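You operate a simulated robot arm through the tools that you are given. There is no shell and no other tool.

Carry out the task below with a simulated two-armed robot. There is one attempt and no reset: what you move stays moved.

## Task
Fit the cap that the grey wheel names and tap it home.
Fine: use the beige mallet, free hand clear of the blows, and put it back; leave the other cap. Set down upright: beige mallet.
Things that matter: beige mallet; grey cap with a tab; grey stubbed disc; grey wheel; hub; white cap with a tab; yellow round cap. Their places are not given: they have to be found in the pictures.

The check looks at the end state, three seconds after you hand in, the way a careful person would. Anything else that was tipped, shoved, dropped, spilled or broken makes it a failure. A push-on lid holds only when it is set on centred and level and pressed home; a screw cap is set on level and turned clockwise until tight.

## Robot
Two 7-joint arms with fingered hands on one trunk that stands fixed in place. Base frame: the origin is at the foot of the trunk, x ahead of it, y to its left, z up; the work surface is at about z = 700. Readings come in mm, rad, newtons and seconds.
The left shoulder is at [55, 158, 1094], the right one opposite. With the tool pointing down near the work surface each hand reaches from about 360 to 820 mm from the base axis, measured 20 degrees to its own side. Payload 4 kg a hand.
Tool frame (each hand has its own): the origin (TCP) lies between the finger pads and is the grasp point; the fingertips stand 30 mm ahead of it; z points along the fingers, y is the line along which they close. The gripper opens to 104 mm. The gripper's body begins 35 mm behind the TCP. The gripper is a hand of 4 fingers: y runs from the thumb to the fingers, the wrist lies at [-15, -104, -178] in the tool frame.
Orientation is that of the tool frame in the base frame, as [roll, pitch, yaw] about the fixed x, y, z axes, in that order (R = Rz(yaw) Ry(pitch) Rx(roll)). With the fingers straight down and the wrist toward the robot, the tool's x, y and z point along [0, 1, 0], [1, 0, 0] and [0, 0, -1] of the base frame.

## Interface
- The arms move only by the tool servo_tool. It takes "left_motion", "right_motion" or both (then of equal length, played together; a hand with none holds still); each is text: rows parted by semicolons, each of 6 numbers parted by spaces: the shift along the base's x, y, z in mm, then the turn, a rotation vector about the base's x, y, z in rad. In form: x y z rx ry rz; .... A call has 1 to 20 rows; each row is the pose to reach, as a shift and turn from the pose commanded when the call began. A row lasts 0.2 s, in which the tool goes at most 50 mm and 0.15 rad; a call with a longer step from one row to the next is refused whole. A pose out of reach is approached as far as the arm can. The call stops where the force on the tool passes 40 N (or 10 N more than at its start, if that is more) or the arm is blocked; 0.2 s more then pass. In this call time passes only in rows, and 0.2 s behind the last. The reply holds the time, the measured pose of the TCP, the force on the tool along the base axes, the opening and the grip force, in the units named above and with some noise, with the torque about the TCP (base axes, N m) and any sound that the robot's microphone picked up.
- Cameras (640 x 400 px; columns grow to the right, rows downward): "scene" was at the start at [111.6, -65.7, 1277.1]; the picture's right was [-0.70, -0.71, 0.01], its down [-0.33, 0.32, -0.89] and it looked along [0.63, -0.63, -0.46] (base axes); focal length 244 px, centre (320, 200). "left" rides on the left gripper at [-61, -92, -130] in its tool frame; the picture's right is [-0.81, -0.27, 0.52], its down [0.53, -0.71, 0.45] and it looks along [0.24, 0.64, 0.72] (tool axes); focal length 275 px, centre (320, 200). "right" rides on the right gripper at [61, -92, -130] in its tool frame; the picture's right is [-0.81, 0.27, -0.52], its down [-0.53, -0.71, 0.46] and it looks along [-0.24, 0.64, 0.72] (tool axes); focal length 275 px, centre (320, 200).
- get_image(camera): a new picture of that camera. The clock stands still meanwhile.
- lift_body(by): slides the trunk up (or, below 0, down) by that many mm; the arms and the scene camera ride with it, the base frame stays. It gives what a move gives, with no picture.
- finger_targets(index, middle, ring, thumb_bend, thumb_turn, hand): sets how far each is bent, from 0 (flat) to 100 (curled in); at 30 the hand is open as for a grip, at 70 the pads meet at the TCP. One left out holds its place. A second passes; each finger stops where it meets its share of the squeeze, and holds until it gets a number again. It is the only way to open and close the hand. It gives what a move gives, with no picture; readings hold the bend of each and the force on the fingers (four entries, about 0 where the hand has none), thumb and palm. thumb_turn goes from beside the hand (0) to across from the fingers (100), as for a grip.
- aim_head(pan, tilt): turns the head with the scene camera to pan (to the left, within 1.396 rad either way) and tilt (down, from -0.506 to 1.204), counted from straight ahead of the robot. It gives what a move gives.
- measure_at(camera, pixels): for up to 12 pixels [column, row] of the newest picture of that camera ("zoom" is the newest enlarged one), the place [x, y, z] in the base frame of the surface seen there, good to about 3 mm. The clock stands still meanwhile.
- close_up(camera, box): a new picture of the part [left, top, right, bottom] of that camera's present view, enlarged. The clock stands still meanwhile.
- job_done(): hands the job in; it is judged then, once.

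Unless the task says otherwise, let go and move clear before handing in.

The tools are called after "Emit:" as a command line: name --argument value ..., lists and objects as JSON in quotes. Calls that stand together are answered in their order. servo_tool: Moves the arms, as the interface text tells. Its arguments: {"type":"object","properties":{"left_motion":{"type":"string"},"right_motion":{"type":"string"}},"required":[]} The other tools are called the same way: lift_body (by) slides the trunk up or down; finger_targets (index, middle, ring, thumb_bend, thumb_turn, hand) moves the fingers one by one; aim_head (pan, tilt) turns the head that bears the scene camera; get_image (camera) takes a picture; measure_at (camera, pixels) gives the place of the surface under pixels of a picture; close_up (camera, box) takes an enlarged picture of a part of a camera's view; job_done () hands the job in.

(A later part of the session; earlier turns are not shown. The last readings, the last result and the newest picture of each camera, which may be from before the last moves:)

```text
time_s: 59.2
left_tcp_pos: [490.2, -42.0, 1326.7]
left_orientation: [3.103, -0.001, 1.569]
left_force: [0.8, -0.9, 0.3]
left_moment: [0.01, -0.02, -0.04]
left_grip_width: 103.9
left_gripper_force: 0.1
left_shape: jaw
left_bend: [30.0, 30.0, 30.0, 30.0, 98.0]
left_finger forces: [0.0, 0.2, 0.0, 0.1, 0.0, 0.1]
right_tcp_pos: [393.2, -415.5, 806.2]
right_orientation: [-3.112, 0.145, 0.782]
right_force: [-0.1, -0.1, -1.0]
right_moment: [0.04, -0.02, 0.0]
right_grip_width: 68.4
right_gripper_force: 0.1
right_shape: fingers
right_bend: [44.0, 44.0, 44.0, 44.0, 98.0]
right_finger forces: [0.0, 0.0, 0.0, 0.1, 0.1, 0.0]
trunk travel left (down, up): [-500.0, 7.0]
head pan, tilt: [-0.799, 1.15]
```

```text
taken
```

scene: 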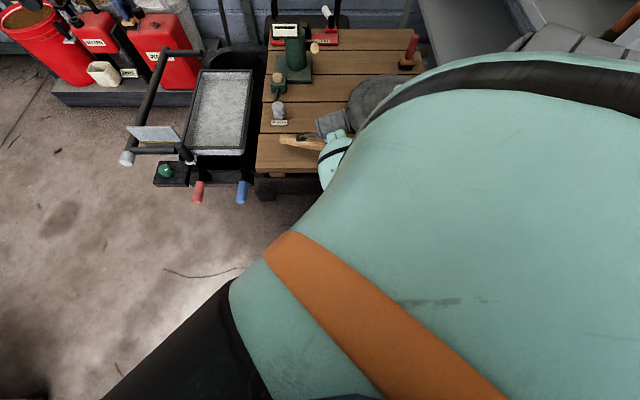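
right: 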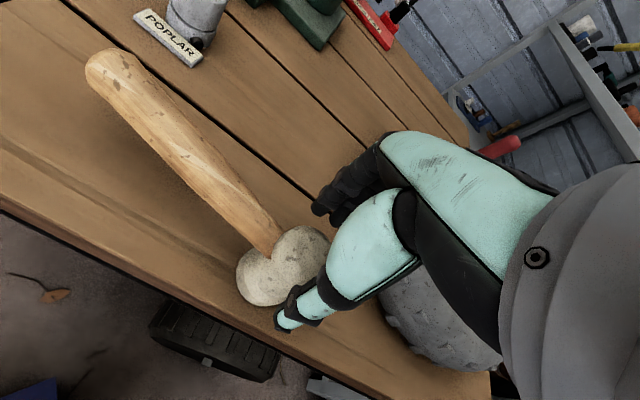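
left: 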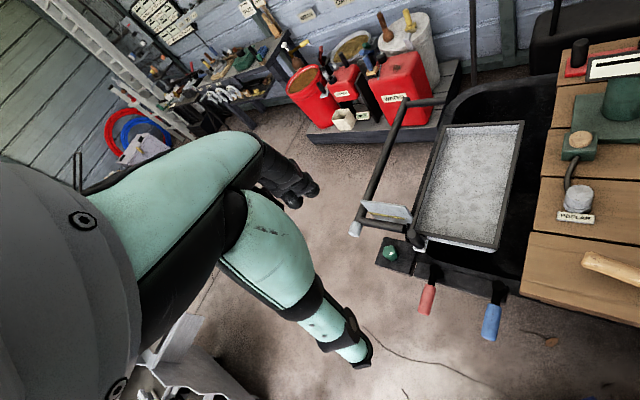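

The robot's own chest fills the view; the elbow is likely pressed to it in this folded pose. I'll move the hand up and outward in small steps while turning the yaw back up to where it moved freely.

Emit:
servo_tool --right_motion "0 0 12 0 0 0.03; 3 -3 24 0 0 0.07; 8 -8 36 0 0 0.11"

```text
time_s: 60.0
left_tcp_pos: [488.7, -42.1, 1325.2]
left_orientation: [3.105, -0.001, 1.571]
left_force: [0.1, 0.9, 1.1]
left_moment: [-0.01, 0.05, -0.03]
left_grip_width: 103.8
left_gripper_force: 0.0
left_shape: jaw
left_bend: [30.0, 30.0, 30.0, 30.0, 98.0]
left_finger forces: [0.0, 0.1, 0.0, 0.0, 0.0, 0.1]
right_tcp_pos: [400.7, -423.2, 842.2]
right_orientation: [-3.109, 0.145, 0.894]
right_force: [-0.1, -0.1, -0.3]
right_moment: [0.0, -0.01, -0.01]
right_grip_width: 68.4
right_gripper_force: 0.0
right_shape: fingers
right_bend: [44.0, 44.0, 44.0, 44.0, 98.0]
right_finger forces: [0.0, 0.0, 0.0, 0.1, 0.0, 0.1]
trunk travel left (down, up): [-500.0, 7.0]
head pan, tilt: [-0.799, 1.15]
```

It follows again. I'll level the hand and move it further out and up.

Emit:
servo_tool --right_motion "8 -8 15 0.02 -0.03 0.02; 18 -16 30 0.045 -0.058 0.05; 30 -26 45 0.07 -0.087 0.08; 42 -36 58 0.093 -0.116 0.1"

Emit:
aim_head --pan -0.949 --tilt 0.75

Emit:
get_image --camera "scene"

Emit:
get_image --camera "right"

```text
time_s: 61.0
left_tcp_pos: [489.2, -43.0, 1325.9]
left_orientation: [3.103, -0.002, 1.571]
left_force: [0.4, 0.5, -0.6]
left_moment: [0.01, -0.02, -0.01]
left_grip_width: 103.9
left_gripper_force: 0.1
left_shape: jaw
left_bend: [30.0, 30.0, 30.0, 30.0, 98.0]
left_finger forces: [0.0, 0.1, 0.1, 0.0, 0.0, 0.0]
right_tcp_pos: [442.9, -459.9, 898.7]
right_orientation: [3.135, 0.002, 0.989]
right_force: [0.1, -0.1, 0.3]
right_moment: [0.02, 0.01, -0.01]
right_grip_width: 68.5
right_gripper_force: 0.0
right_shape: fingers
right_bend: [44.0, 44.0, 44.0, 44.0, 98.0]
right_finger forces: [0.0, 0.0, 0.1, 0.0, 0.1, 0.0]
trunk travel left (down, up): [-500.0, 7.0]
head pan, tilt: [-0.799, 1.15]
```

```text
time_s: 61.9
left_tcp_pos: [489.9, -41.9, 1325.7]
left_orientation: [3.102, -0.002, 1.572]
left_force: [0.1, -0.7, -0.1]
left_moment: [0.01, -0.01, 0.01]
left_grip_width: 103.9
left_gripper_force: 0.1
left_shape: jaw
left_bend: [30.0, 30.0, 30.0, 30.0, 98.0]
left_finger forces: [0.0, 0.0, 0.0, 0.1, 0.0, 0.0]
right_tcp_pos: [442.2, -459.2, 899.6]
right_orientation: [3.134, 0.002, 0.99]
right_force: [0.3, -0.6, -0.1]
right_moment: [0.0, 0.02, -0.02]
right_grip_width: 68.2
right_gripper_force: 0.0
right_shape: fingers
right_bend: [44.0, 44.0, 44.0, 44.0, 98.0]
right_finger forces: [0.0, 0.1, 0.2, 0.0, 0.1, 0.0]
trunk travel left (down, up): [-500.0, 7.0]
head pan, tilt: [-0.949, 0.75]
```

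```text
taken
```

scene: 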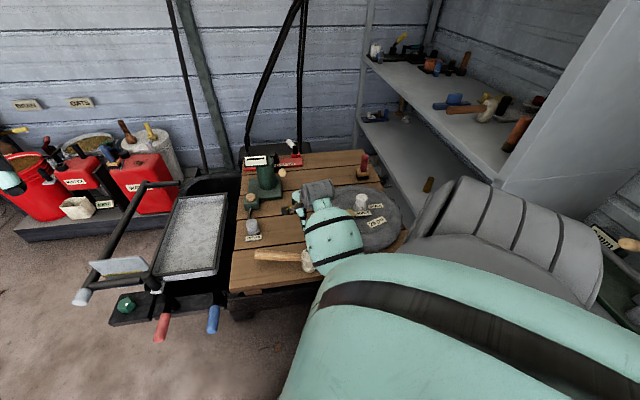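

```text
taken
```

right: 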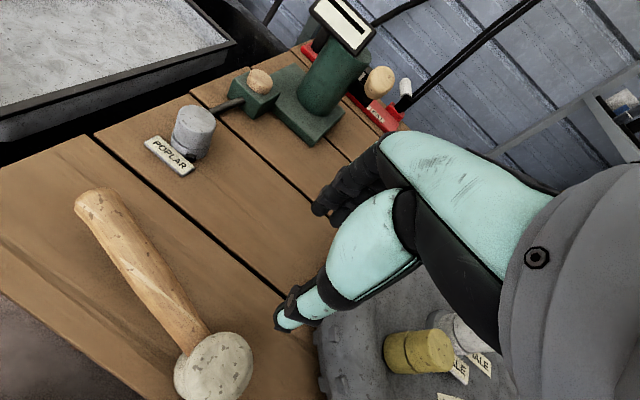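

The hand is free and level at (442,-460,899). Looking back, the index contact was its knuckle on the head's top rim, so a TCP height of about 760 should do, with yaw about 0.88. I'll re-measure the mallet before coming in again.

Emit:
close_up --camera "right" --box '[60, 170, 280, 400]'

Emit:
measure_at --camera "right" --pixels '[[218, 365], [193, 365], [246, 362], [220, 338], [215, 392], [200, 345], [240, 342], [200, 385], [237, 385], [160, 290], [130, 245], [100, 205]]'

Emit:
finger_targets --hand "right" --index 32 --middle 32 --ring 32 --thumb_bend 32

```text
1.74 times, centred on (170, 285) of right
```

zoom: 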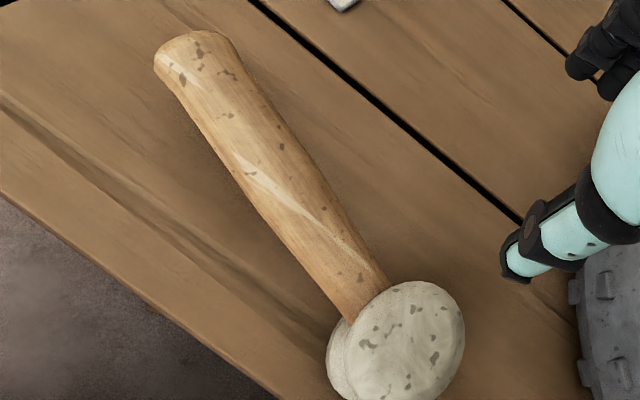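

```text
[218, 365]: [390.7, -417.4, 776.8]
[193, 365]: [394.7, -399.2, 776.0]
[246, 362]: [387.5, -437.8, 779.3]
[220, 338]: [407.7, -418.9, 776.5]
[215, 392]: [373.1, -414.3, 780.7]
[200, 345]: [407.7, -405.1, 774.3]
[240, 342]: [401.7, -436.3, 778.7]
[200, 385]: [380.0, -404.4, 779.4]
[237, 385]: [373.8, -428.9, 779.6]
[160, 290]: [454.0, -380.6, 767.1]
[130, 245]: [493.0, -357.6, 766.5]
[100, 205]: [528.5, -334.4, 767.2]
```

```text
time_s: 62.9
left_tcp_pos: [490.2, -42.5, 1325.7]
left_orientation: [3.104, -0.002, 1.571]
left_force: [0.1, -0.2, 0.6]
left_moment: [0.02, 0.01, -0.03]
left_grip_width: 104.0
left_gripper_force: 0.2
left_shape: jaw
left_bend: [30.0, 30.0, 30.0, 30.0, 98.0]
left_finger forces: [0.0, 0.0, 0.0, 0.0, 0.0, 0.1]
right_tcp_pos: [442.5, -458.7, 898.6]
right_orientation: [3.132, 0.002, 0.99]
right_force: [-0.4, -0.1, 0.4]
right_moment: [0.02, -0.01, -0.01]
right_grip_width: 97.9
right_gripper_force: 0.0
right_shape: fingers
right_bend: [32.0, 32.0, 32.0, 32.0, 98.0]
right_finger forces: [0.0, 0.1, 0.0, 0.0, 0.0, 0.0]
trunk travel left (down, up): [-500.0, 7.0]
head pan, tilt: [-0.949, 0.75]
```

The mallet's head is centred near (390.7,-418.3) and its handle at about 31°. I'll come in above it at z≈850 with yaw 0.88.

Emit:
servo_tool --right_motion "-13 10 -12 0.003 0.003 -0.03; -26 20 -24 0.003 0.005 -0.06; -39 30 -36 0.003 0.005 -0.09; -52 40.5 -48 0.003 0.005 -0.11; -52 40.5 -48 0.003 0.005 -0.11"

Emit:
get_image --camera "right"

```text
time_s: 64.1
left_tcp_pos: [490.4, -42.2, 1326.2]
left_orientation: [3.103, -0.001, 1.572]
left_force: [-0.5, -0.2, 0.1]
left_moment: [0.0, 0.0, -0.02]
left_grip_width: 104.1
left_gripper_force: 0.0
left_shape: jaw
left_bend: [30.0, 30.0, 30.0, 30.0, 98.0]
left_finger forces: [0.0, 0.0, 0.1, 0.0, 0.0, 0.0]
right_tcp_pos: [389.9, -418.3, 852.1]
right_orientation: [3.138, 0.002, 0.879]
right_force: [-0.3, 0.1, 1.5]
right_moment: [0.02, 0.0, -0.02]
right_grip_width: 97.8
right_gripper_force: 0.1
right_shape: fingers
right_bend: [32.0, 32.0, 32.0, 32.0, 98.0]
right_finger forces: [0.0, 0.0, 0.0, 0.1, 0.0, 0.0]
trunk travel left (down, up): [-500.0, 7.0]
head pan, tilt: [-0.949, 0.75]
```

```text
taken
```

right: 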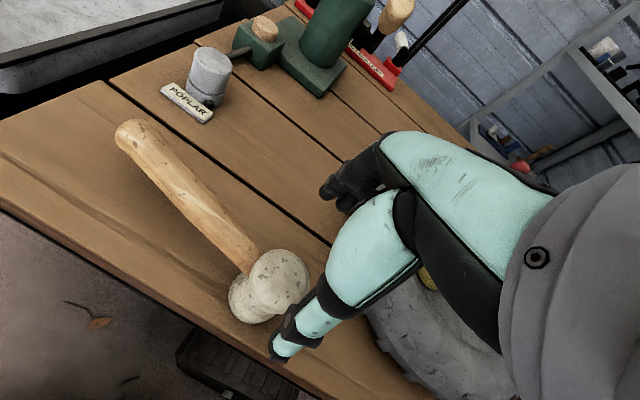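

Good, it is on target and level. I'll descend to z≈762 in small steps.

Emit:
servo_tool --right_motion "0 0 -20 0 0 0; 0 0 -40 0 0 0; 0 0 -60 0 0 0; 0 0 -75 0 0 0; 0 0 -88 0 0 0; 0 0 -90 0 0 0"

Emit:
get_image --camera "right"

```text
time_s: 65.5
left_tcp_pos: [490.1, -42.8, 1326.1]
left_orientation: [3.103, -0.002, 1.57]
left_force: [0.2, 0.9, -0.4]
left_moment: [-0.01, 0.05, 0.02]
left_grip_width: 103.8
left_gripper_force: 0.0
left_shape: jaw
left_bend: [30.0, 30.0, 30.0, 30.0, 98.0]
left_finger forces: [0.1, 0.0, 0.1, 0.1, 0.1, 0.0]
right_tcp_pos: [391.3, -418.5, 762.1]
right_orientation: [3.138, 0.003, 0.881]
right_force: [0.0, -0.5, 0.1]
right_moment: [0.04, 0.01, 0.0]
right_grip_width: 98.1
right_gripper_force: 0.1
right_shape: fingers
right_bend: [32.0, 32.0, 32.0, 32.0, 98.0]
right_finger forces: [0.0, 0.0, 0.1, 0.0, 0.0, 0.0]
trunk travel left (down, up): [-500.0, 7.0]
head pan, tilt: [-0.949, 0.75]
```

```text
taken
```

right: 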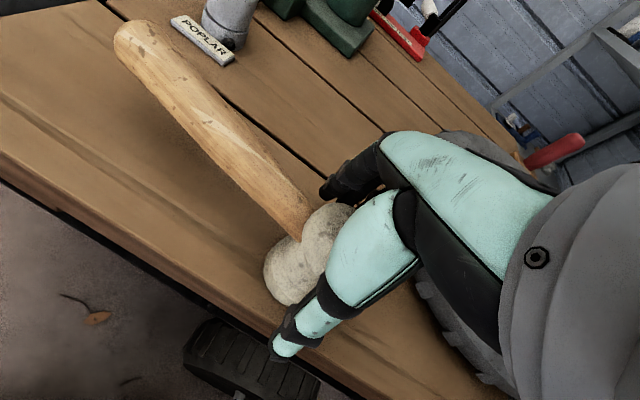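

No contact at z 762, with the head between thumb and fingers. I'll close index, middle and thumb in stages, ring kept open.

Emit:
finger_targets --hand "right" --index 47 --middle 47 --ring 34 --thumb_bend 47

Emit:
get_image --camera "right"

```text
time_s: 66.5
left_tcp_pos: [490.0, -43.0, 1326.3]
left_orientation: [3.103, -0.002, 1.57]
left_force: [-0.4, 0.6, 0.2]
left_moment: [-0.02, 0.01, 0.0]
left_grip_width: 104.0
left_gripper_force: 0.1
left_shape: jaw
left_bend: [30.0, 30.0, 30.0, 30.0, 98.0]
left_finger forces: [0.0, 0.0, 0.0, 0.0, 0.0, 0.1]
right_tcp_pos: [390.3, -418.0, 762.2]
right_orientation: [3.138, 0.001, 0.879]
right_force: [0.9, 0.5, 0.4]
right_moment: [0.01, 0.04, 0.02]
right_grip_width: 61.8
right_gripper_force: 1.1
right_shape: fingers
right_bend: [46.0, 47.0, 34.0, 47.0, 98.0]
right_finger forces: [1.4, 0.0, 0.0, 0.0, 0.3, 0.0]
trunk travel left (down, up): [-500.0, 7.0]
head pan, tilt: [-0.949, 0.75]
```

```text
taken
```

right: 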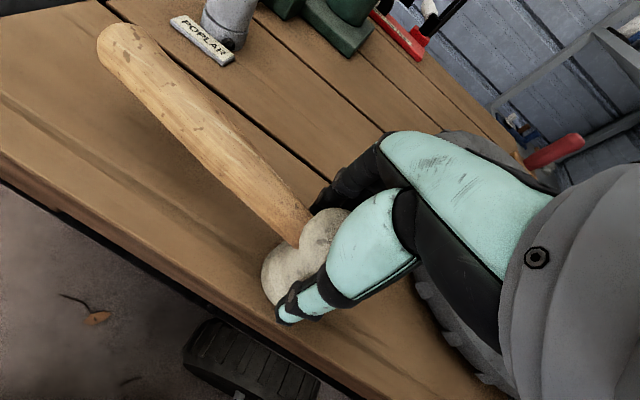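

The index nudges the handle's root and turns the mallet slightly toward alignment with the hand, which is fine. I'll close a little more.

Emit:
finger_targets --hand "right" --index 50 --middle 51 --ring 34 --thumb_bend 51

Emit:
get_image --camera "right"

```text
time_s: 67.5
left_tcp_pos: [489.5, -42.9, 1325.3]
left_orientation: [3.103, -0.001, 1.571]
left_force: [0.6, 0.0, 0.0]
left_moment: [-0.03, 0.03, -0.03]
left_grip_width: 103.8
left_gripper_force: 0.0
left_shape: jaw
left_bend: [30.0, 30.0, 30.0, 30.0, 98.0]
left_finger forces: [0.1, 0.0, 0.0, 0.0, 0.0, 0.0]
right_tcp_pos: [389.9, -419.0, 762.3]
right_orientation: [3.14, 0.001, 0.881]
right_force: [0.9, -0.5, 0.9]
right_moment: [0.01, 0.0, -0.06]
right_grip_width: 57.1
right_gripper_force: 3.7
right_shape: fingers
right_bend: [48.0, 51.0, 34.0, 49.0, 97.0]
right_finger forces: [3.8, 0.0, 0.0, 0.1, 3.0, 0.1]
trunk travel left (down, up): [-500.0, 7.0]
head pan, tilt: [-0.949, 0.75]
```

```text
taken
```

right: 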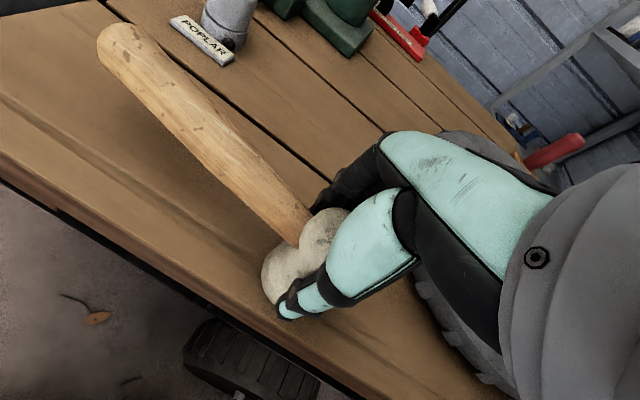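

Index and thumb hold at 57 mm; the middle finger isn't touching yet. I'll bring the middle in until it touches.

Emit:
finger_targets --hand "right" --middle 56

Emit:
get_image --camera "right"

```text
time_s: 68.5
left_tcp_pos: [490.3, -41.6, 1325.0]
left_orientation: [3.102, -0.001, 1.57]
left_force: [0.1, 0.4, -0.2]
left_moment: [-0.02, -0.01, -0.03]
left_grip_width: 103.7
left_gripper_force: 0.0
left_shape: jaw
left_bend: [30.0, 30.0, 30.0, 30.0, 98.0]
left_finger forces: [0.0, 0.0, 0.0, 0.0, 0.0, 0.0]
right_tcp_pos: [389.3, -417.8, 762.8]
right_orientation: [3.139, 0.002, 0.881]
right_force: [-0.2, -0.6, 0.7]
right_moment: [-0.01, -0.03, 0.01]
right_grip_width: 56.9
right_gripper_force: 4.4
right_shape: fingers
right_bend: [48.0, 54.0, 34.0, 49.0, 97.0]
right_finger forces: [3.3, 1.3, 0.0, 0.1, 3.6, 0.0]
trunk travel left (down, up): [-500.0, 7.0]
head pan, tilt: [-0.949, 0.75]
```

```text
taken
```

right: 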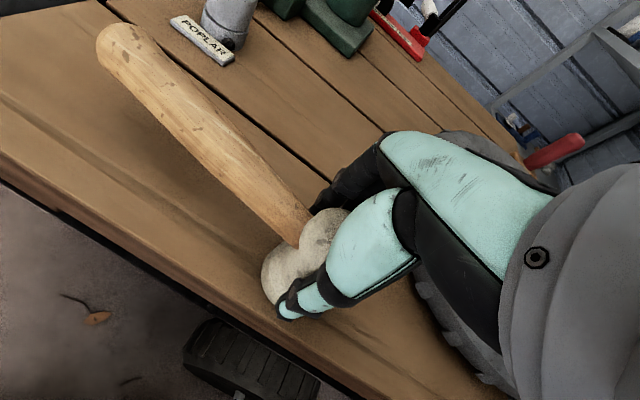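

All three touch (3.3, 1.3, 3.6 N). I'll squeeze more firmly.

Emit:
finger_targets --hand "right" --index 54 --middle 62 --thumb_bend 57

Emit:
get_image --camera "right"

```text
time_s: 69.5
left_tcp_pos: [490.1, -42.5, 1325.9]
left_orientation: [3.104, -0.001, 1.572]
left_force: [-0.1, 0.1, -0.1]
left_moment: [0.01, 0.0, 0.03]
left_grip_width: 104.1
left_gripper_force: 0.1
left_shape: jaw
left_bend: [30.0, 30.0, 30.0, 30.0, 98.0]
left_finger forces: [0.1, 0.1, 0.0, 0.1, 0.1, 0.1]
right_tcp_pos: [389.5, -419.3, 762.7]
right_orientation: [3.138, 0.003, 0.88]
right_force: [1.8, -0.7, 0.3]
right_moment: [-0.11, -0.09, -0.03]
right_grip_width: 53.6
right_gripper_force: 9.1
right_shape: fingers
right_bend: [50.0, 57.0, 34.0, 50.0, 97.0]
right_finger forces: [5.5, 4.8, 0.0, 0.0, 9.0, 0.0]
trunk travel left (down, up): [-500.0, 7.0]
head pan, tilt: [-0.949, 0.75]
```

```text
taken
```

right: 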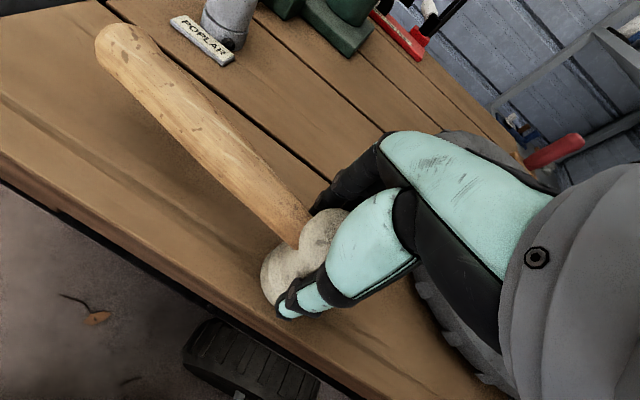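

The grip is balanced (5.5, 4.8 against 9.0 N). I'll lift 20 mm and check that the mallet stays level.

Emit:
servo_tool --right_motion "0 0 5 0 0 0; 0 0 12 0 0 0; 0 0 20 0 0 0; 0 0 20 0 0 0"

Emit:
get_image --camera "right"

Emit:
measure_at --camera "right" --pixels '[[120, 45], [145, 80], [175, 110], [210, 145], [245, 180], [280, 215], [290, 280], [280, 265], [325, 225], [270, 290], [305, 215], [300, 300]]'

```text
time_s: 70.5
left_tcp_pos: [489.7, -43.9, 1324.8]
left_orientation: [3.103, -0.002, 1.57]
left_force: [-0.7, -0.3, 0.0]
left_moment: [0.01, -0.01, 0.02]
left_grip_width: 103.6
left_gripper_force: 0.1
left_shape: jaw
left_bend: [30.0, 30.0, 30.0, 30.0, 98.0]
left_finger forces: [0.0, 0.0, 0.1, 0.1, 0.1, 0.0]
right_tcp_pos: [389.5, -419.0, 782.6]
right_orientation: [3.141, 0.002, 0.88]
right_force: [-0.1, 0.3, -3.1]
right_moment: [-0.01, 0.0, 0.02]
right_grip_width: 54.1
right_gripper_force: 9.4
right_shape: fingers
right_bend: [50.0, 57.0, 34.0, 50.0, 97.0]
right_finger forces: [5.1, 4.0, 0.1, 0.0, 9.3, 0.1]
trunk travel left (down, up): [-500.0, 7.0]
head pan, tilt: [-0.949, 0.75]
```

```text
taken
```

right: 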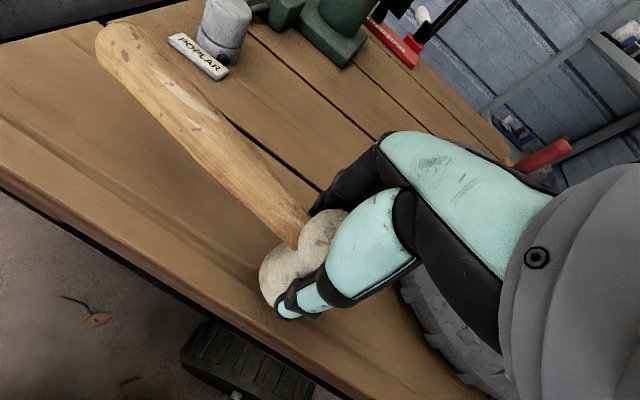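

```text
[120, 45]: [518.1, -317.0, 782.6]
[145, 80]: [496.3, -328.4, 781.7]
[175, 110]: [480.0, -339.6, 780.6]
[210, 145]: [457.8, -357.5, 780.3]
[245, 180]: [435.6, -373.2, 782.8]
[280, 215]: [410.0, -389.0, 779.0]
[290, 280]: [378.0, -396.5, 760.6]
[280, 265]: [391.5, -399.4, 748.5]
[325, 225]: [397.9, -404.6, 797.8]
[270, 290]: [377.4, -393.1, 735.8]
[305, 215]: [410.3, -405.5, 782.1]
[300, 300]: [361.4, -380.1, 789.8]
```

The mallet hangs level in the hand (handle at z≈781 along its length, weight about 3 N). I'll carry it up and over to the hub, high above the yellow cap.

Emit:
servo_tool --right_motion "4 -10 35 0 0 0; 10 -25 75 0 0 0; 14 -50 115 0 0 0; 10 -85 145 0 0 0; 0 -125 165 0 0 0; -10 -170 172 0 0 0; -20 -217 175 0 0 0; -30 -262 175 0 0 0; -36 -286 175 0 0 0; -36 -286 175 0 0 0"

Emit:
get_image --camera "scene"

Emit:
get_image --camera "right"

```text
time_s: 72.7
left_tcp_pos: [491.1, -43.0, 1325.3]
left_orientation: [3.104, -0.001, 1.57]
left_force: [0.2, 0.1, 0.6]
left_moment: [0.0, -0.01, 0.01]
left_grip_width: 104.1
left_gripper_force: 0.0
left_shape: jaw
left_bend: [30.0, 30.0, 30.0, 30.0, 98.0]
left_finger forces: [0.0, 0.0, 0.0, 0.1, 0.0, 0.0]
right_tcp_pos: [353.9, -704.6, 956.3]
right_orientation: [3.139, 0.004, 0.88]
right_force: [0.9, 0.0, -3.6]
right_moment: [-0.02, 0.0, 0.03]
right_grip_width: 53.8
right_gripper_force: 8.0
right_shape: fingers
right_bend: [50.0, 57.0, 34.0, 50.0, 97.0]
right_finger forces: [4.6, 4.0, 0.0, 0.1, 8.6, 0.0]
trunk travel left (down, up): [-500.0, 7.0]
head pan, tilt: [-0.949, 0.75]
```

```text
taken
```

scene: 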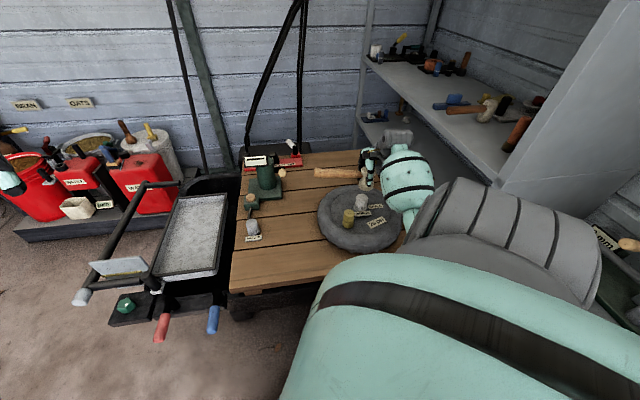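

```text
taken
```

right: 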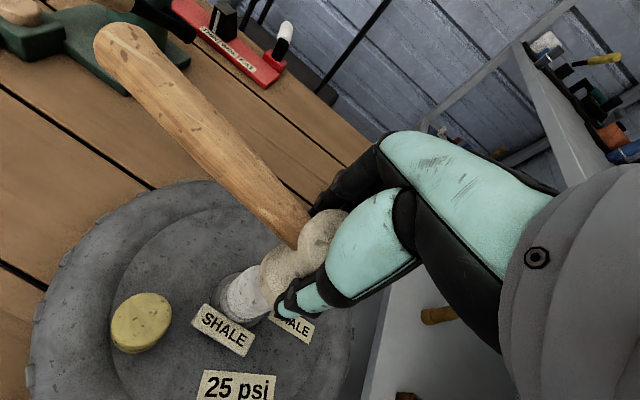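

The mallet is above the cap. I'll zoom in from the scene camera to check alignment of the head over the cap.

Emit:
close_up --camera "scene" --box '[310, 150, 406, 215]'

Emit:
measure_at --camera "zoom" --pixels '[[325, 345], [310, 355], [340, 350], [325, 365], [385, 215], [360, 215], [410, 225], [385, 245], [370, 255], [395, 260], [355, 235], [415, 245]]'

```text
6.15 times, centred on (358, 182) of scene
```

zoom: 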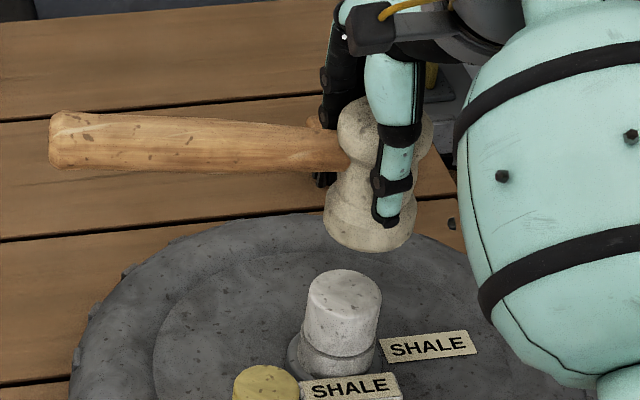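

```text
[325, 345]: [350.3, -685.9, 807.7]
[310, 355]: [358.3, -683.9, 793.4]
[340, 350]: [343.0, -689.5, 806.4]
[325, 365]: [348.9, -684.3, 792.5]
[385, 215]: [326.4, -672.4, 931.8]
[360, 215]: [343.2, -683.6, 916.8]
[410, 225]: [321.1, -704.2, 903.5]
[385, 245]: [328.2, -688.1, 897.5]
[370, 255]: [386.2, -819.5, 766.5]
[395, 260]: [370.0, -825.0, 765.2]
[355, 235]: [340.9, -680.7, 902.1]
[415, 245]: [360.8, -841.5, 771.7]
```

Emit:
measure_at --camera "zoom" --pixels '[[328, 215], [335, 222], [345, 228], [357, 232], [368, 235], [380, 236], [392, 234], [403, 230], [411, 224], [350, 220], [340, 235], [365, 245]]'

Emit:
measure_at --camera "zoom" --pixels '[[345, 290], [310, 290], [380, 290], [345, 272], [345, 308], [325, 280], [365, 280], [330, 305], [365, 303], [340, 295], [350, 285], [355, 300]]'

```text
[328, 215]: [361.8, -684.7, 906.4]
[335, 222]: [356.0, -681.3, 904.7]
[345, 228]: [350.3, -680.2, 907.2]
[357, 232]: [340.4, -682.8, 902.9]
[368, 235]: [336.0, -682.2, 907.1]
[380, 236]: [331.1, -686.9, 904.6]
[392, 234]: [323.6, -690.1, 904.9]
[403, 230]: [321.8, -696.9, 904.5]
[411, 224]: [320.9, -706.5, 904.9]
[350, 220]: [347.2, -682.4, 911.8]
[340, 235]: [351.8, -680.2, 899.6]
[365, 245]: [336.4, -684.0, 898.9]
```

```text
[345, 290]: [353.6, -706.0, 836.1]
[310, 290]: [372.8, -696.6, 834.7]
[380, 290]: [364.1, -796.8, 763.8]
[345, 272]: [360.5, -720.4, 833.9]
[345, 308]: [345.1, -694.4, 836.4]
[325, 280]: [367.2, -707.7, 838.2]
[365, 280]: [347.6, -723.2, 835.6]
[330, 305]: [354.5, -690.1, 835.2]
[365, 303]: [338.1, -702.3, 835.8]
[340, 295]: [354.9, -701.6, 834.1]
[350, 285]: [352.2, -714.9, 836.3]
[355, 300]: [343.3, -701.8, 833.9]
```

The mallet head's axis is at about (346.5,-706.5) and the cap's at (353.2,-705). I'll shift by (+6.5,+1.5) and lower to just above the cap.

Emit:
servo_tool --right_motion "3 1 -15 0 0 0; 6.5 1.5 -30 0 0 0; 6.5 1.5 -44 0 0 0; 6.5 1.5 -44 0 0 0"

Emit:
close_up --camera "scene" --box '[320, 160, 400, 215]'

Emit:
get_image --camera "right"

```text
time_s: 73.7
left_tcp_pos: [490.5, -43.9, 1324.2]
left_orientation: [3.104, -0.002, 1.572]
left_force: [0.7, -1.1, -1.4]
left_moment: [0.01, 0.01, -0.01]
left_grip_width: 104.0
left_gripper_force: 0.1
left_shape: jaw
left_bend: [30.0, 30.0, 30.0, 30.0, 98.0]
left_finger forces: [0.1, 0.0, 0.0, 0.0, 0.0, 0.0]
right_tcp_pos: [361.2, -703.1, 912.4]
right_orientation: [3.139, 0.003, 0.88]
right_force: [0.4, -0.3, -3.2]
right_moment: [0.01, -0.05, -0.02]
right_grip_width: 53.5
right_gripper_force: 8.2
right_shape: fingers
right_bend: [50.0, 57.0, 34.0, 50.0, 97.0]
right_finger forces: [4.6, 3.9, 0.1, 0.0, 8.7, 0.0]
trunk travel left (down, up): [-500.0, 7.0]
head pan, tilt: [-0.949, 0.75]
```

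```text
7.27 times, centred on (360, 188) of scene
```

zoom: 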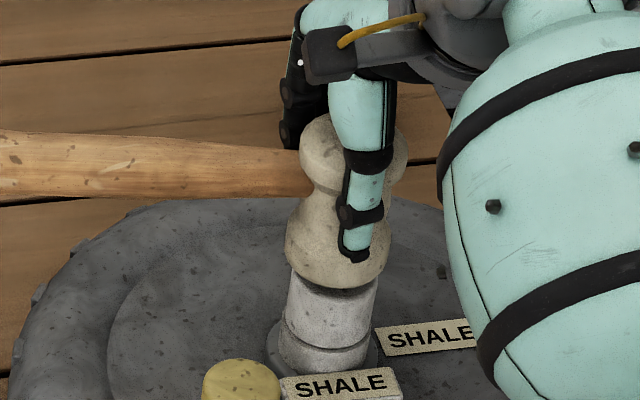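

```text
taken
```

right: 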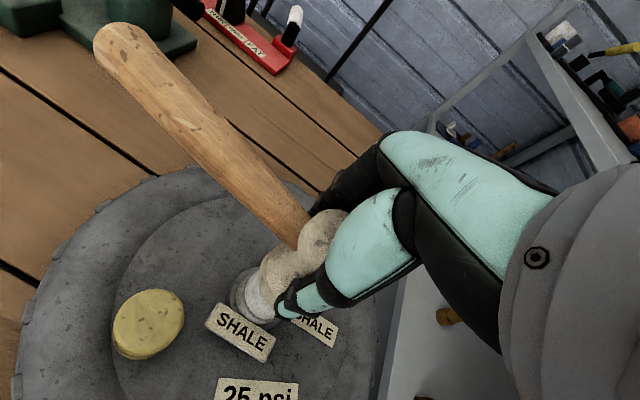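

The head is over the cap with about a 13 mm gap. I'll first lower gently to find contact.

Emit:
servo_tool --right_motion "0 0 -5 0 0 0; 0 0 -9 0 0 0; 0 0 -12 0 0 0; 0 0 -14 0 0 0"

```text
time_s: 74.7
left_tcp_pos: [490.1, -41.5, 1326.4]
left_orientation: [3.102, -0.001, 1.572]
left_force: [1.1, 0.0, 0.3]
left_moment: [0.01, 0.01, 0.0]
left_grip_width: 104.0
left_gripper_force: 0.1
left_shape: jaw
left_bend: [30.0, 30.0, 30.0, 30.0, 98.0]
left_finger forces: [0.1, 0.1, 0.0, 0.0, 0.1, 0.1]
right_tcp_pos: [361.1, -703.2, 901.0]
right_orientation: [3.136, 0.004, 0.878]
right_force: [0.0, 0.6, 0.2]
right_moment: [-0.05, -0.03, 0.0]
right_grip_width: 53.6
right_gripper_force: 8.9
right_shape: fingers
right_bend: [50.0, 57.0, 34.0, 50.0, 97.0]
right_finger forces: [4.4, 4.3, 0.1, 0.1, 9.1, 0.0]
trunk travel left (down, up): [-500.0, 7.0]
head pan, tilt: [-0.949, 0.75]
```

Contact found at TCP z≈900 (the mallet's weight is now carried by the cap). I'll raise 40 mm and give a first tap.

Emit:
servo_tool --right_motion "0 0 20 0 0 0; 0 0 40 0 0 0; 0 0 40 0 0 0; 0 0 -3 0 0 0; 0 0 -3 0 0 0; 0 0 15 0 0 0"

Emit:
close_up --camera "scene" --box '[320, 160, 400, 215]'

```text
time_s: 76.1
left_tcp_pos: [489.9, -42.4, 1324.4]
left_orientation: [3.103, -0.001, 1.57]
left_force: [0.5, -0.3, 0.0]
left_moment: [0.04, -0.01, -0.01]
left_grip_width: 103.7
left_gripper_force: 0.1
left_shape: jaw
left_bend: [30.0, 30.0, 30.0, 30.0, 98.0]
left_finger forces: [0.0, 0.1, 0.0, 0.0, 0.0, 0.1]
right_tcp_pos: [360.4, -703.2, 913.2]
right_orientation: [3.141, 0.003, 0.88]
right_force: [-0.6, 0.5, -4.2]
right_moment: [0.0, -0.05, 0.0]
right_grip_width: 53.6
right_gripper_force: 8.6
right_shape: fingers
right_bend: [51.0, 57.0, 34.0, 50.0, 97.0]
right_finger forces: [4.5, 3.9, 0.1, 0.0, 8.5, 0.0]
trunk travel left (down, up): [-500.0, 7.0]
head pan, tilt: [-0.949, 0.75]
```

```text
7.27 times, centred on (360, 188) of scene
```

zoom: 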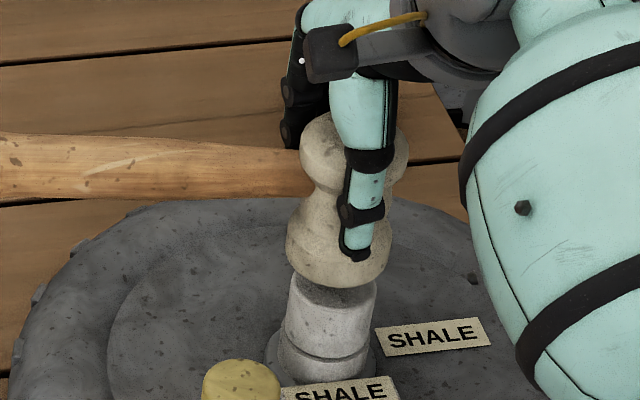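

After the tap the cap appears a bit lower (its tab moved from row 382 to 390). I'll measure its tab and body heights.

Emit:
measure_at --camera "zoom" --pixels '[[330, 392], [300, 395], [375, 388], [330, 300], [305, 300], [355, 300], [330, 340], [325, 357], [330, 370], [345, 395], [430, 335], [280, 350]]'

Emit:
close_up --camera "right" --box '[180, 240, 360, 370]'

```text
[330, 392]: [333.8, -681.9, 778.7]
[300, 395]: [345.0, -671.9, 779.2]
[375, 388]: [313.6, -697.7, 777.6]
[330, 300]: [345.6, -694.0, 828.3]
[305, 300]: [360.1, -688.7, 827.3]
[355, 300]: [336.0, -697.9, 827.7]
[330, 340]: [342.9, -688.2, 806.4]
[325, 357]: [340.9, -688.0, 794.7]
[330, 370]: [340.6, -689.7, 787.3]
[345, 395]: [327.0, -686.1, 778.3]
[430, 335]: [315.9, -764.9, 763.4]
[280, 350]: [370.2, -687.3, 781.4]
```

```text
3.08 times, centred on (270, 305) of right
```

zoom: 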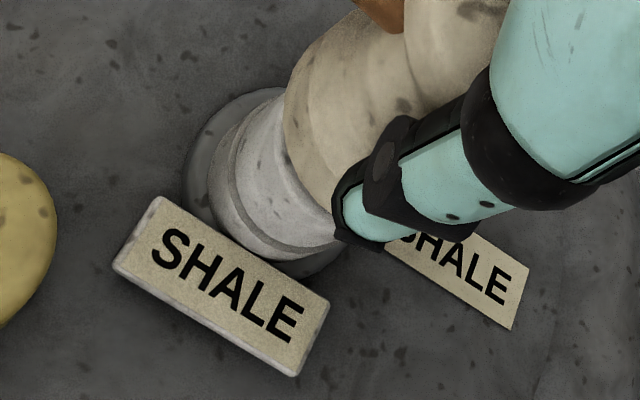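

The tap drove the cap about 7 mm down (tab 785 → 778.5, top 835 → 828). I'll give a second tap.

Emit:
servo_tool --right_motion "0 0 25 0 0 0; 0 0 25 0 0 0; 0 0 -23 0 0 0; 0 0 -24 0 0 0; 0 0 -5 0 0 0; 0 0 10 0 0 0"

Emit:
close_up --camera "scene" --box '[320, 165, 400, 220]'

Emit:
measure_at --camera "zoom" --pixels '[[330, 360], [300, 362], [375, 355], [330, 270], [305, 270], [355, 270], [330, 300], [325, 330], [430, 300], [280, 315], [345, 362], [310, 275]]'

```text
time_s: 77.5
left_tcp_pos: [490.5, -43.0, 1324.2]
left_orientation: [3.103, -0.001, 1.569]
left_force: [0.7, -0.6, 0.0]
left_moment: [0.02, -0.02, -0.03]
left_grip_width: 104.2
left_gripper_force: 0.0
left_shape: jaw
left_bend: [30.0, 30.0, 30.0, 30.0, 98.0]
left_finger forces: [0.1, 0.0, 0.1, 0.0, 0.1, 0.1]
right_tcp_pos: [360.4, -702.5, 924.4]
right_orientation: [3.139, 0.003, 0.879]
right_force: [-0.1, 0.1, -2.9]
right_moment: [-0.01, -0.01, -0.04]
right_grip_width: 53.3
right_gripper_force: 8.5
right_shape: fingers
right_bend: [51.0, 58.0, 34.0, 50.0, 97.0]
right_finger forces: [4.3, 3.9, 0.0, 0.0, 8.3, 0.0]
trunk travel left (down, up): [-500.0, 7.0]
head pan, tilt: [-0.949, 0.75]
```

```text
7.27 times, centred on (360, 192) of scene
```

zoom: 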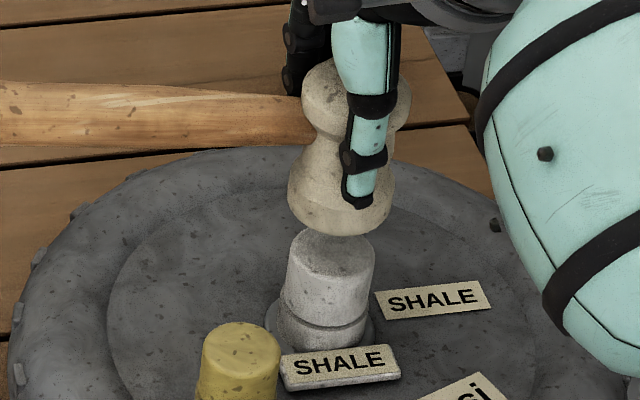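

```text
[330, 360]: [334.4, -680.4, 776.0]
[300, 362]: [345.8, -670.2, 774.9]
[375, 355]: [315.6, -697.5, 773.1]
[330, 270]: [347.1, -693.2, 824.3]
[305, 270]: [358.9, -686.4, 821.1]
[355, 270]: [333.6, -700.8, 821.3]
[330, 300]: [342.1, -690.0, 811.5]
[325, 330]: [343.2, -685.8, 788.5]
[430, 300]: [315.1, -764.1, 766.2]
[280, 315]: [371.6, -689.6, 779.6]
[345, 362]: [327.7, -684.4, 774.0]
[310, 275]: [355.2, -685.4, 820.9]
```

The cap is at about 774.5 by its tab now and still level. I'll tap again.

Emit:
servo_tool --right_motion "0 0 11 0 0 0; 0 0 11 0 0 0; 0 0 -37 0 0 0; 0 0 -38 0 0 0; 0 0 -15 0 0 0; 0 0 0 0 0 0"

Emit:
close_up --camera "scene" --box '[320, 165, 400, 220]'

Emit:
measure_at --camera "zoom" --pixels '[[330, 362], [300, 365], [375, 358], [330, 270], [325, 245], [345, 245], [310, 255], [360, 262], [430, 300], [280, 315], [345, 364], [320, 255]]'

```text
time_s: 78.9
left_tcp_pos: [490.9, -41.8, 1326.5]
left_orientation: [3.104, -0.002, 1.572]
left_force: [-0.6, -0.4, 0.1]
left_moment: [0.03, 0.0, -0.03]
left_grip_width: 104.0
left_gripper_force: 0.0
left_shape: jaw
left_bend: [30.0, 30.0, 30.0, 30.0, 98.0]
left_finger forces: [0.0, 0.0, 0.0, 0.1, 0.0, 0.0]
right_tcp_pos: [361.1, -704.4, 923.5]
right_orientation: [3.14, 0.003, 0.877]
right_force: [0.4, -0.5, -3.7]
right_moment: [0.01, -0.01, 0.02]
right_grip_width: 52.9
right_gripper_force: 8.1
right_shape: fingers
right_bend: [51.0, 58.0, 34.0, 50.0, 97.0]
right_finger forces: [4.0, 3.9, 0.1, 0.0, 8.0, 0.1]
trunk travel left (down, up): [-500.0, 7.0]
head pan, tilt: [-0.949, 0.75]
```

```text
7.27 times, centred on (360, 192) of scene
```

zoom: 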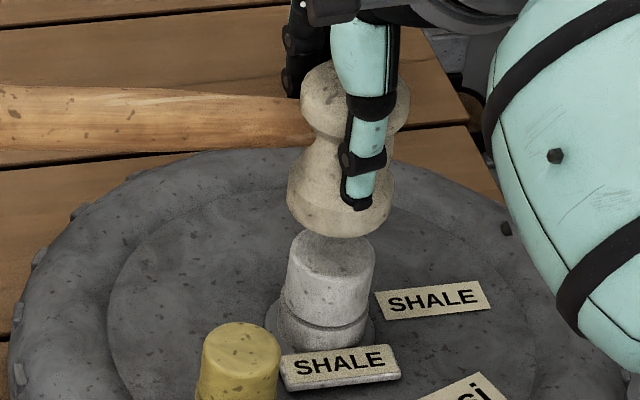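

```text
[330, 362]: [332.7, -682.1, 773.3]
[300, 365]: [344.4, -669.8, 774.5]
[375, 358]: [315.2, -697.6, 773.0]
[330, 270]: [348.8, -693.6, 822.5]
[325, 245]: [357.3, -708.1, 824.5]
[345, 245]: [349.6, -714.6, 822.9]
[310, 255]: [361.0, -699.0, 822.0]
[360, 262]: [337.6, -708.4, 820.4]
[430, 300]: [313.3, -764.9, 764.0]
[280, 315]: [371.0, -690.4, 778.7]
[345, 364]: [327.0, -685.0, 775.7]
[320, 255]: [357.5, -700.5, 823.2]
```

The cap's top is now about 822.7 and its tab about 774, almost unchanged by the third tap. I'll lower slowly to feel whether it is seated.

Emit:
servo_tool --right_motion "0 0 -15 0 0 0; 0 0 -28 0 0 0; 0 0 -33 0 0 0; 0 0 -36 0 0 0; 0 0 -38 0 0 0"

```text
time_s: 80.1
left_tcp_pos: [489.4, -41.7, 1326.0]
left_orientation: [3.099, -0.001, 1.572]
left_force: [0.3, 0.5, 0.2]
left_moment: [0.02, 0.01, -0.04]
left_grip_width: 103.6
left_gripper_force: 0.1
left_shape: jaw
left_bend: [30.0, 30.0, 30.0, 30.0, 98.0]
left_finger forces: [0.0, 0.0, 0.0, 0.1, 0.0, 0.0]
right_tcp_pos: [360.7, -703.4, 889.3]
right_orientation: [3.135, 0.004, 0.88]
right_force: [0.1, -0.5, 7.4]
right_moment: [-0.07, -0.09, -0.01]
right_grip_width: 52.8
right_gripper_force: 8.6
right_shape: fingers
right_bend: [51.0, 58.0, 34.0, 50.0, 97.0]
right_finger forces: [3.8, 4.9, 0.0, 0.0, 9.3, 0.0]
trunk travel left (down, up): [-500.0, 7.0]
head pan, tilt: [-0.949, 0.75]
```

At z 889 the push is about 10 N and building. I'll press a bit more to see whether the cap moves or the force climbs.

Emit:
servo_tool --right_motion "0 0 -3 0 0 0; 0 0 -6 0 0 0; 0 0 -9 0 0 0"

Emit:
close_up --camera "scene" --box '[320, 165, 400, 220]'

Emit:
measure_at --camera "zoom" --pixels '[[330, 362], [300, 365], [375, 358], [345, 364], [315, 366], [360, 360], [310, 340], [340, 338]]'

```text
time_s: 80.9
left_tcp_pos: [488.6, -40.1, 1326.3]
left_orientation: [3.102, 0.0, 1.57]
left_force: [-0.6, 0.1, 0.0]
left_moment: [-0.02, 0.0, 0.0]
left_grip_width: 103.8
left_gripper_force: 0.0
left_shape: jaw
left_bend: [30.0, 30.0, 30.0, 30.0, 98.0]
left_finger forces: [0.1, 0.1, 0.1, 0.1, 0.0, 0.0]
right_tcp_pos: [361.1, -702.4, 879.7]
right_orientation: [3.135, 0.003, 0.878]
right_force: [2.3, -2.2, 15.5]
right_moment: [0.0, -0.06, -0.06]
right_grip_width: 52.6
right_gripper_force: 10.9
right_shape: fingers
right_bend: [51.0, 57.0, 34.0, 51.0, 96.0]
right_finger forces: [6.1, 6.0, 0.0, 0.0, 10.4, 0.1]
trunk travel left (down, up): [-500.0, 7.0]
head pan, tilt: [-0.949, 0.75]
```

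```text
7.27 times, centred on (360, 192) of scene
```

zoom: 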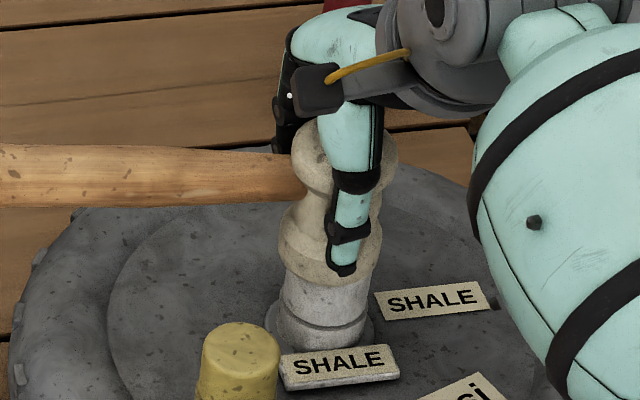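

```text
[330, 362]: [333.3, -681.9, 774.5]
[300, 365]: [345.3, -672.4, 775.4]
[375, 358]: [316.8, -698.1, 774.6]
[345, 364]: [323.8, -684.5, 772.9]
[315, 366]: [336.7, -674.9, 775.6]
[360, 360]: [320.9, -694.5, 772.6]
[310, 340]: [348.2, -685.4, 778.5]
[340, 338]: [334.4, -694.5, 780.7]
```

The cap did not move under about 19 N; instead the head slid up in the grip by some 9 mm until near the knuckles. I'll press further to see whether firm force moves the cap.

Emit:
servo_tool --right_motion "0 0 -2 0 0 0; 0 0 -4 0 0 0; 0 0 -6 0 0 0; 0 0 -8 0 0 0"

Emit:
close_up --camera "scene" --box '[320, 165, 400, 220]'

Emit:
measure_at --camera "zoom" --pixels '[[330, 362], [300, 365], [375, 358], [345, 364], [315, 366], [360, 360], [310, 340], [340, 338]]'

```text
time_s: 81.9
left_tcp_pos: [487.2, -38.9, 1326.0]
left_orientation: [3.1, 0.002, 1.572]
left_force: [0.2, -0.3, -0.4]
left_moment: [0.0, 0.02, 0.02]
left_grip_width: 104.1
left_gripper_force: 0.0
left_shape: jaw
left_bend: [30.0, 30.0, 30.0, 30.0, 98.0]
left_finger forces: [0.1, 0.0, 0.0, 0.0, 0.1, 0.1]
right_tcp_pos: [360.9, -701.9, 875.2]
right_orientation: [3.128, 0.005, 0.88]
right_force: [0.1, -3.4, 31.4]
right_moment: [0.08, -0.2, -0.2]
right_grip_width: 52.7
right_gripper_force: 17.8
right_shape: fingers
right_bend: [50.0, 57.0, 34.0, 53.0, 96.0]
right_finger forces: [13.1, 6.5, 0.0, 0.0, 16.9, 0.1]
trunk travel left (down, up): [-500.0, 7.0]
head pan, tilt: [-0.949, 0.75]
```

```text
7.27 times, centred on (360, 192) of scene
```

zoom: 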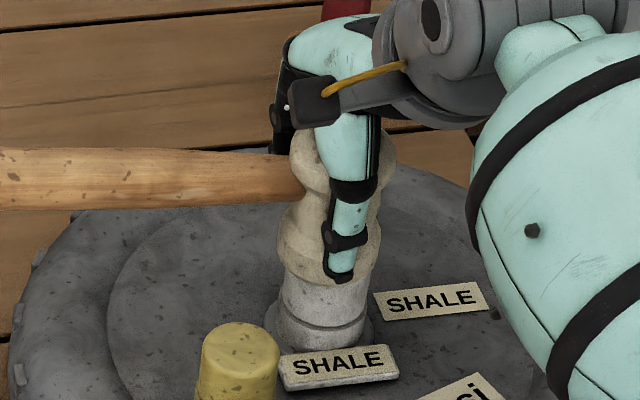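

```text
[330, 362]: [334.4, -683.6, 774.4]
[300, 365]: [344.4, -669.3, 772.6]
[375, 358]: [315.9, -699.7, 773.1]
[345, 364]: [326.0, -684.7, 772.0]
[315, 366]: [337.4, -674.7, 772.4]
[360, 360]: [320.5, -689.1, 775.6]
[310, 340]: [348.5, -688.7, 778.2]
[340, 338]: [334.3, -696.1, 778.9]
```

Under about 35 N the cap stays put (tab ≈773.5), so it seems to be at its stop. The head now bears against the hand's knuckles, so I'll give two more solid taps to be sure.

Emit:
servo_tool --right_motion "0 0 20 0 0 0; 0 0 52 0 0 0; 0 0 52 0 0 0; 0 0 5 0 0 0; 0 0 5 0 0 0; 0 0 30 0 0 0; 0 0 55 0 0 0"

Emit:
close_up --camera "scene" --box '[320, 165, 400, 220]'

Emit:
measure_at --camera "zoom" --pixels '[[330, 362], [300, 365], [375, 358], [345, 364], [315, 366], [360, 360], [325, 250], [345, 250], [310, 260], [360, 262], [330, 270], [340, 240]]'

```text
time_s: 83.5
left_tcp_pos: [489.2, -41.7, 1325.9]
left_orientation: [3.104, -0.004, 1.571]
left_force: [0.4, 0.9, -0.1]
left_moment: [0.0, 0.01, -0.02]
left_grip_width: 104.2
left_gripper_force: 0.0
left_shape: jaw
left_bend: [30.0, 30.0, 30.0, 30.0, 98.0]
left_finger forces: [0.0, 0.1, 0.0, 0.0, 0.0, 0.1]
right_tcp_pos: [360.6, -703.1, 924.7]
right_orientation: [3.14, 0.003, 0.88]
right_force: [-0.5, 0.1, -3.3]
right_moment: [0.01, 0.0, -0.01]
right_grip_width: 53.1
right_gripper_force: 11.7
right_shape: fingers
right_bend: [51.0, 58.0, 34.0, 52.0, 97.0]
right_finger forces: [7.5, 4.1, 0.0, 0.0, 11.8, 0.1]
trunk travel left (down, up): [-500.0, 7.0]
head pan, tilt: [-0.949, 0.75]
```

```text
7.27 times, centred on (360, 192) of scene
```

zoom: 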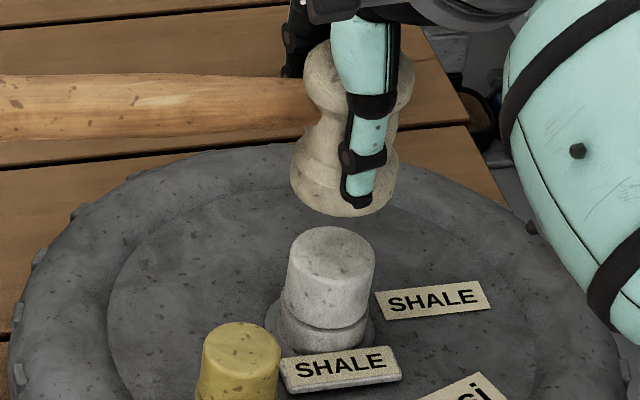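

```text
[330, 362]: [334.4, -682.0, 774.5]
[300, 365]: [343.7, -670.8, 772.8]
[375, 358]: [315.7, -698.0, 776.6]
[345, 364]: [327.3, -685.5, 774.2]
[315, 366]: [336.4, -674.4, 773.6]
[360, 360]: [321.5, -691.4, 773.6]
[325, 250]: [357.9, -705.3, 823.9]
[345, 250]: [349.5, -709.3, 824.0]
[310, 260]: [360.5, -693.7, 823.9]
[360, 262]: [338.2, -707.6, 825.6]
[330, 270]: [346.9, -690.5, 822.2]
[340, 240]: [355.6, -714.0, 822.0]
```

The cap's top (≈823.6) and tab (≈774) did not change further and it looks level, so it is home. Now I'll return the mallet; first I'll measure how it sits in the hand.

Emit:
measure_at --camera "zoom" --pixels '[[295, 180], [300, 187], [308, 193], [318, 198], [328, 201], [336, 203], [388, 190], [394, 178], [380, 205], [350, 212], [325, 210], [305, 170]]'

Emit:
measure_at --camera "zoom" --pixels '[[10, 90], [60, 90], [120, 92], [180, 92], [240, 92], [290, 95], [10, 125], [60, 125], [120, 122], [180, 120], [240, 117], [285, 115]]'

Emit:
get_image --camera "scene"

```text
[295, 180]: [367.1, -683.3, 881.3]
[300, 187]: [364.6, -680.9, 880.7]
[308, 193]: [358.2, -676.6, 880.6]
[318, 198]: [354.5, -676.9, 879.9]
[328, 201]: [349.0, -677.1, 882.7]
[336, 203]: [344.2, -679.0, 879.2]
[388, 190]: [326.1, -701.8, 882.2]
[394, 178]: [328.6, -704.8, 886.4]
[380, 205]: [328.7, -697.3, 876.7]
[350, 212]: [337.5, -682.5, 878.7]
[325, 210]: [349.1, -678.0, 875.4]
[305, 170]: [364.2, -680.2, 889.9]
```

```text
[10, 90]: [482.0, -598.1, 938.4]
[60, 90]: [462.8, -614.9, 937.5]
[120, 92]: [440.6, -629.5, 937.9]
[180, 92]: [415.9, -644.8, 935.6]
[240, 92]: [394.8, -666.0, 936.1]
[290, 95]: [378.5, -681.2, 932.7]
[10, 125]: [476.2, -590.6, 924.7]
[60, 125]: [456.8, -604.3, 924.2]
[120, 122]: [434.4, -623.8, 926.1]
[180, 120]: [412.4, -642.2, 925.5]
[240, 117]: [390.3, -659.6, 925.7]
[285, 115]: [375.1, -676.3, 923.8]
```

```text
taken
```

scene: 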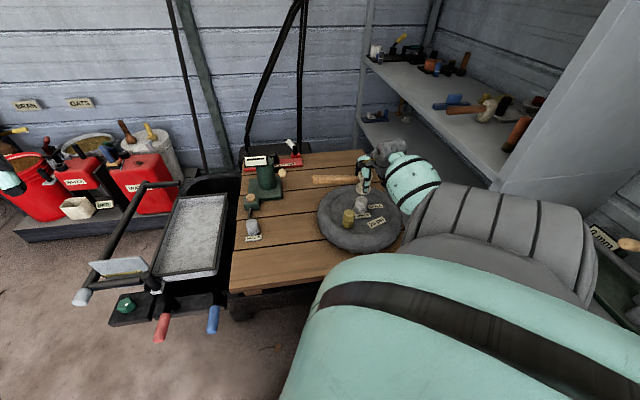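

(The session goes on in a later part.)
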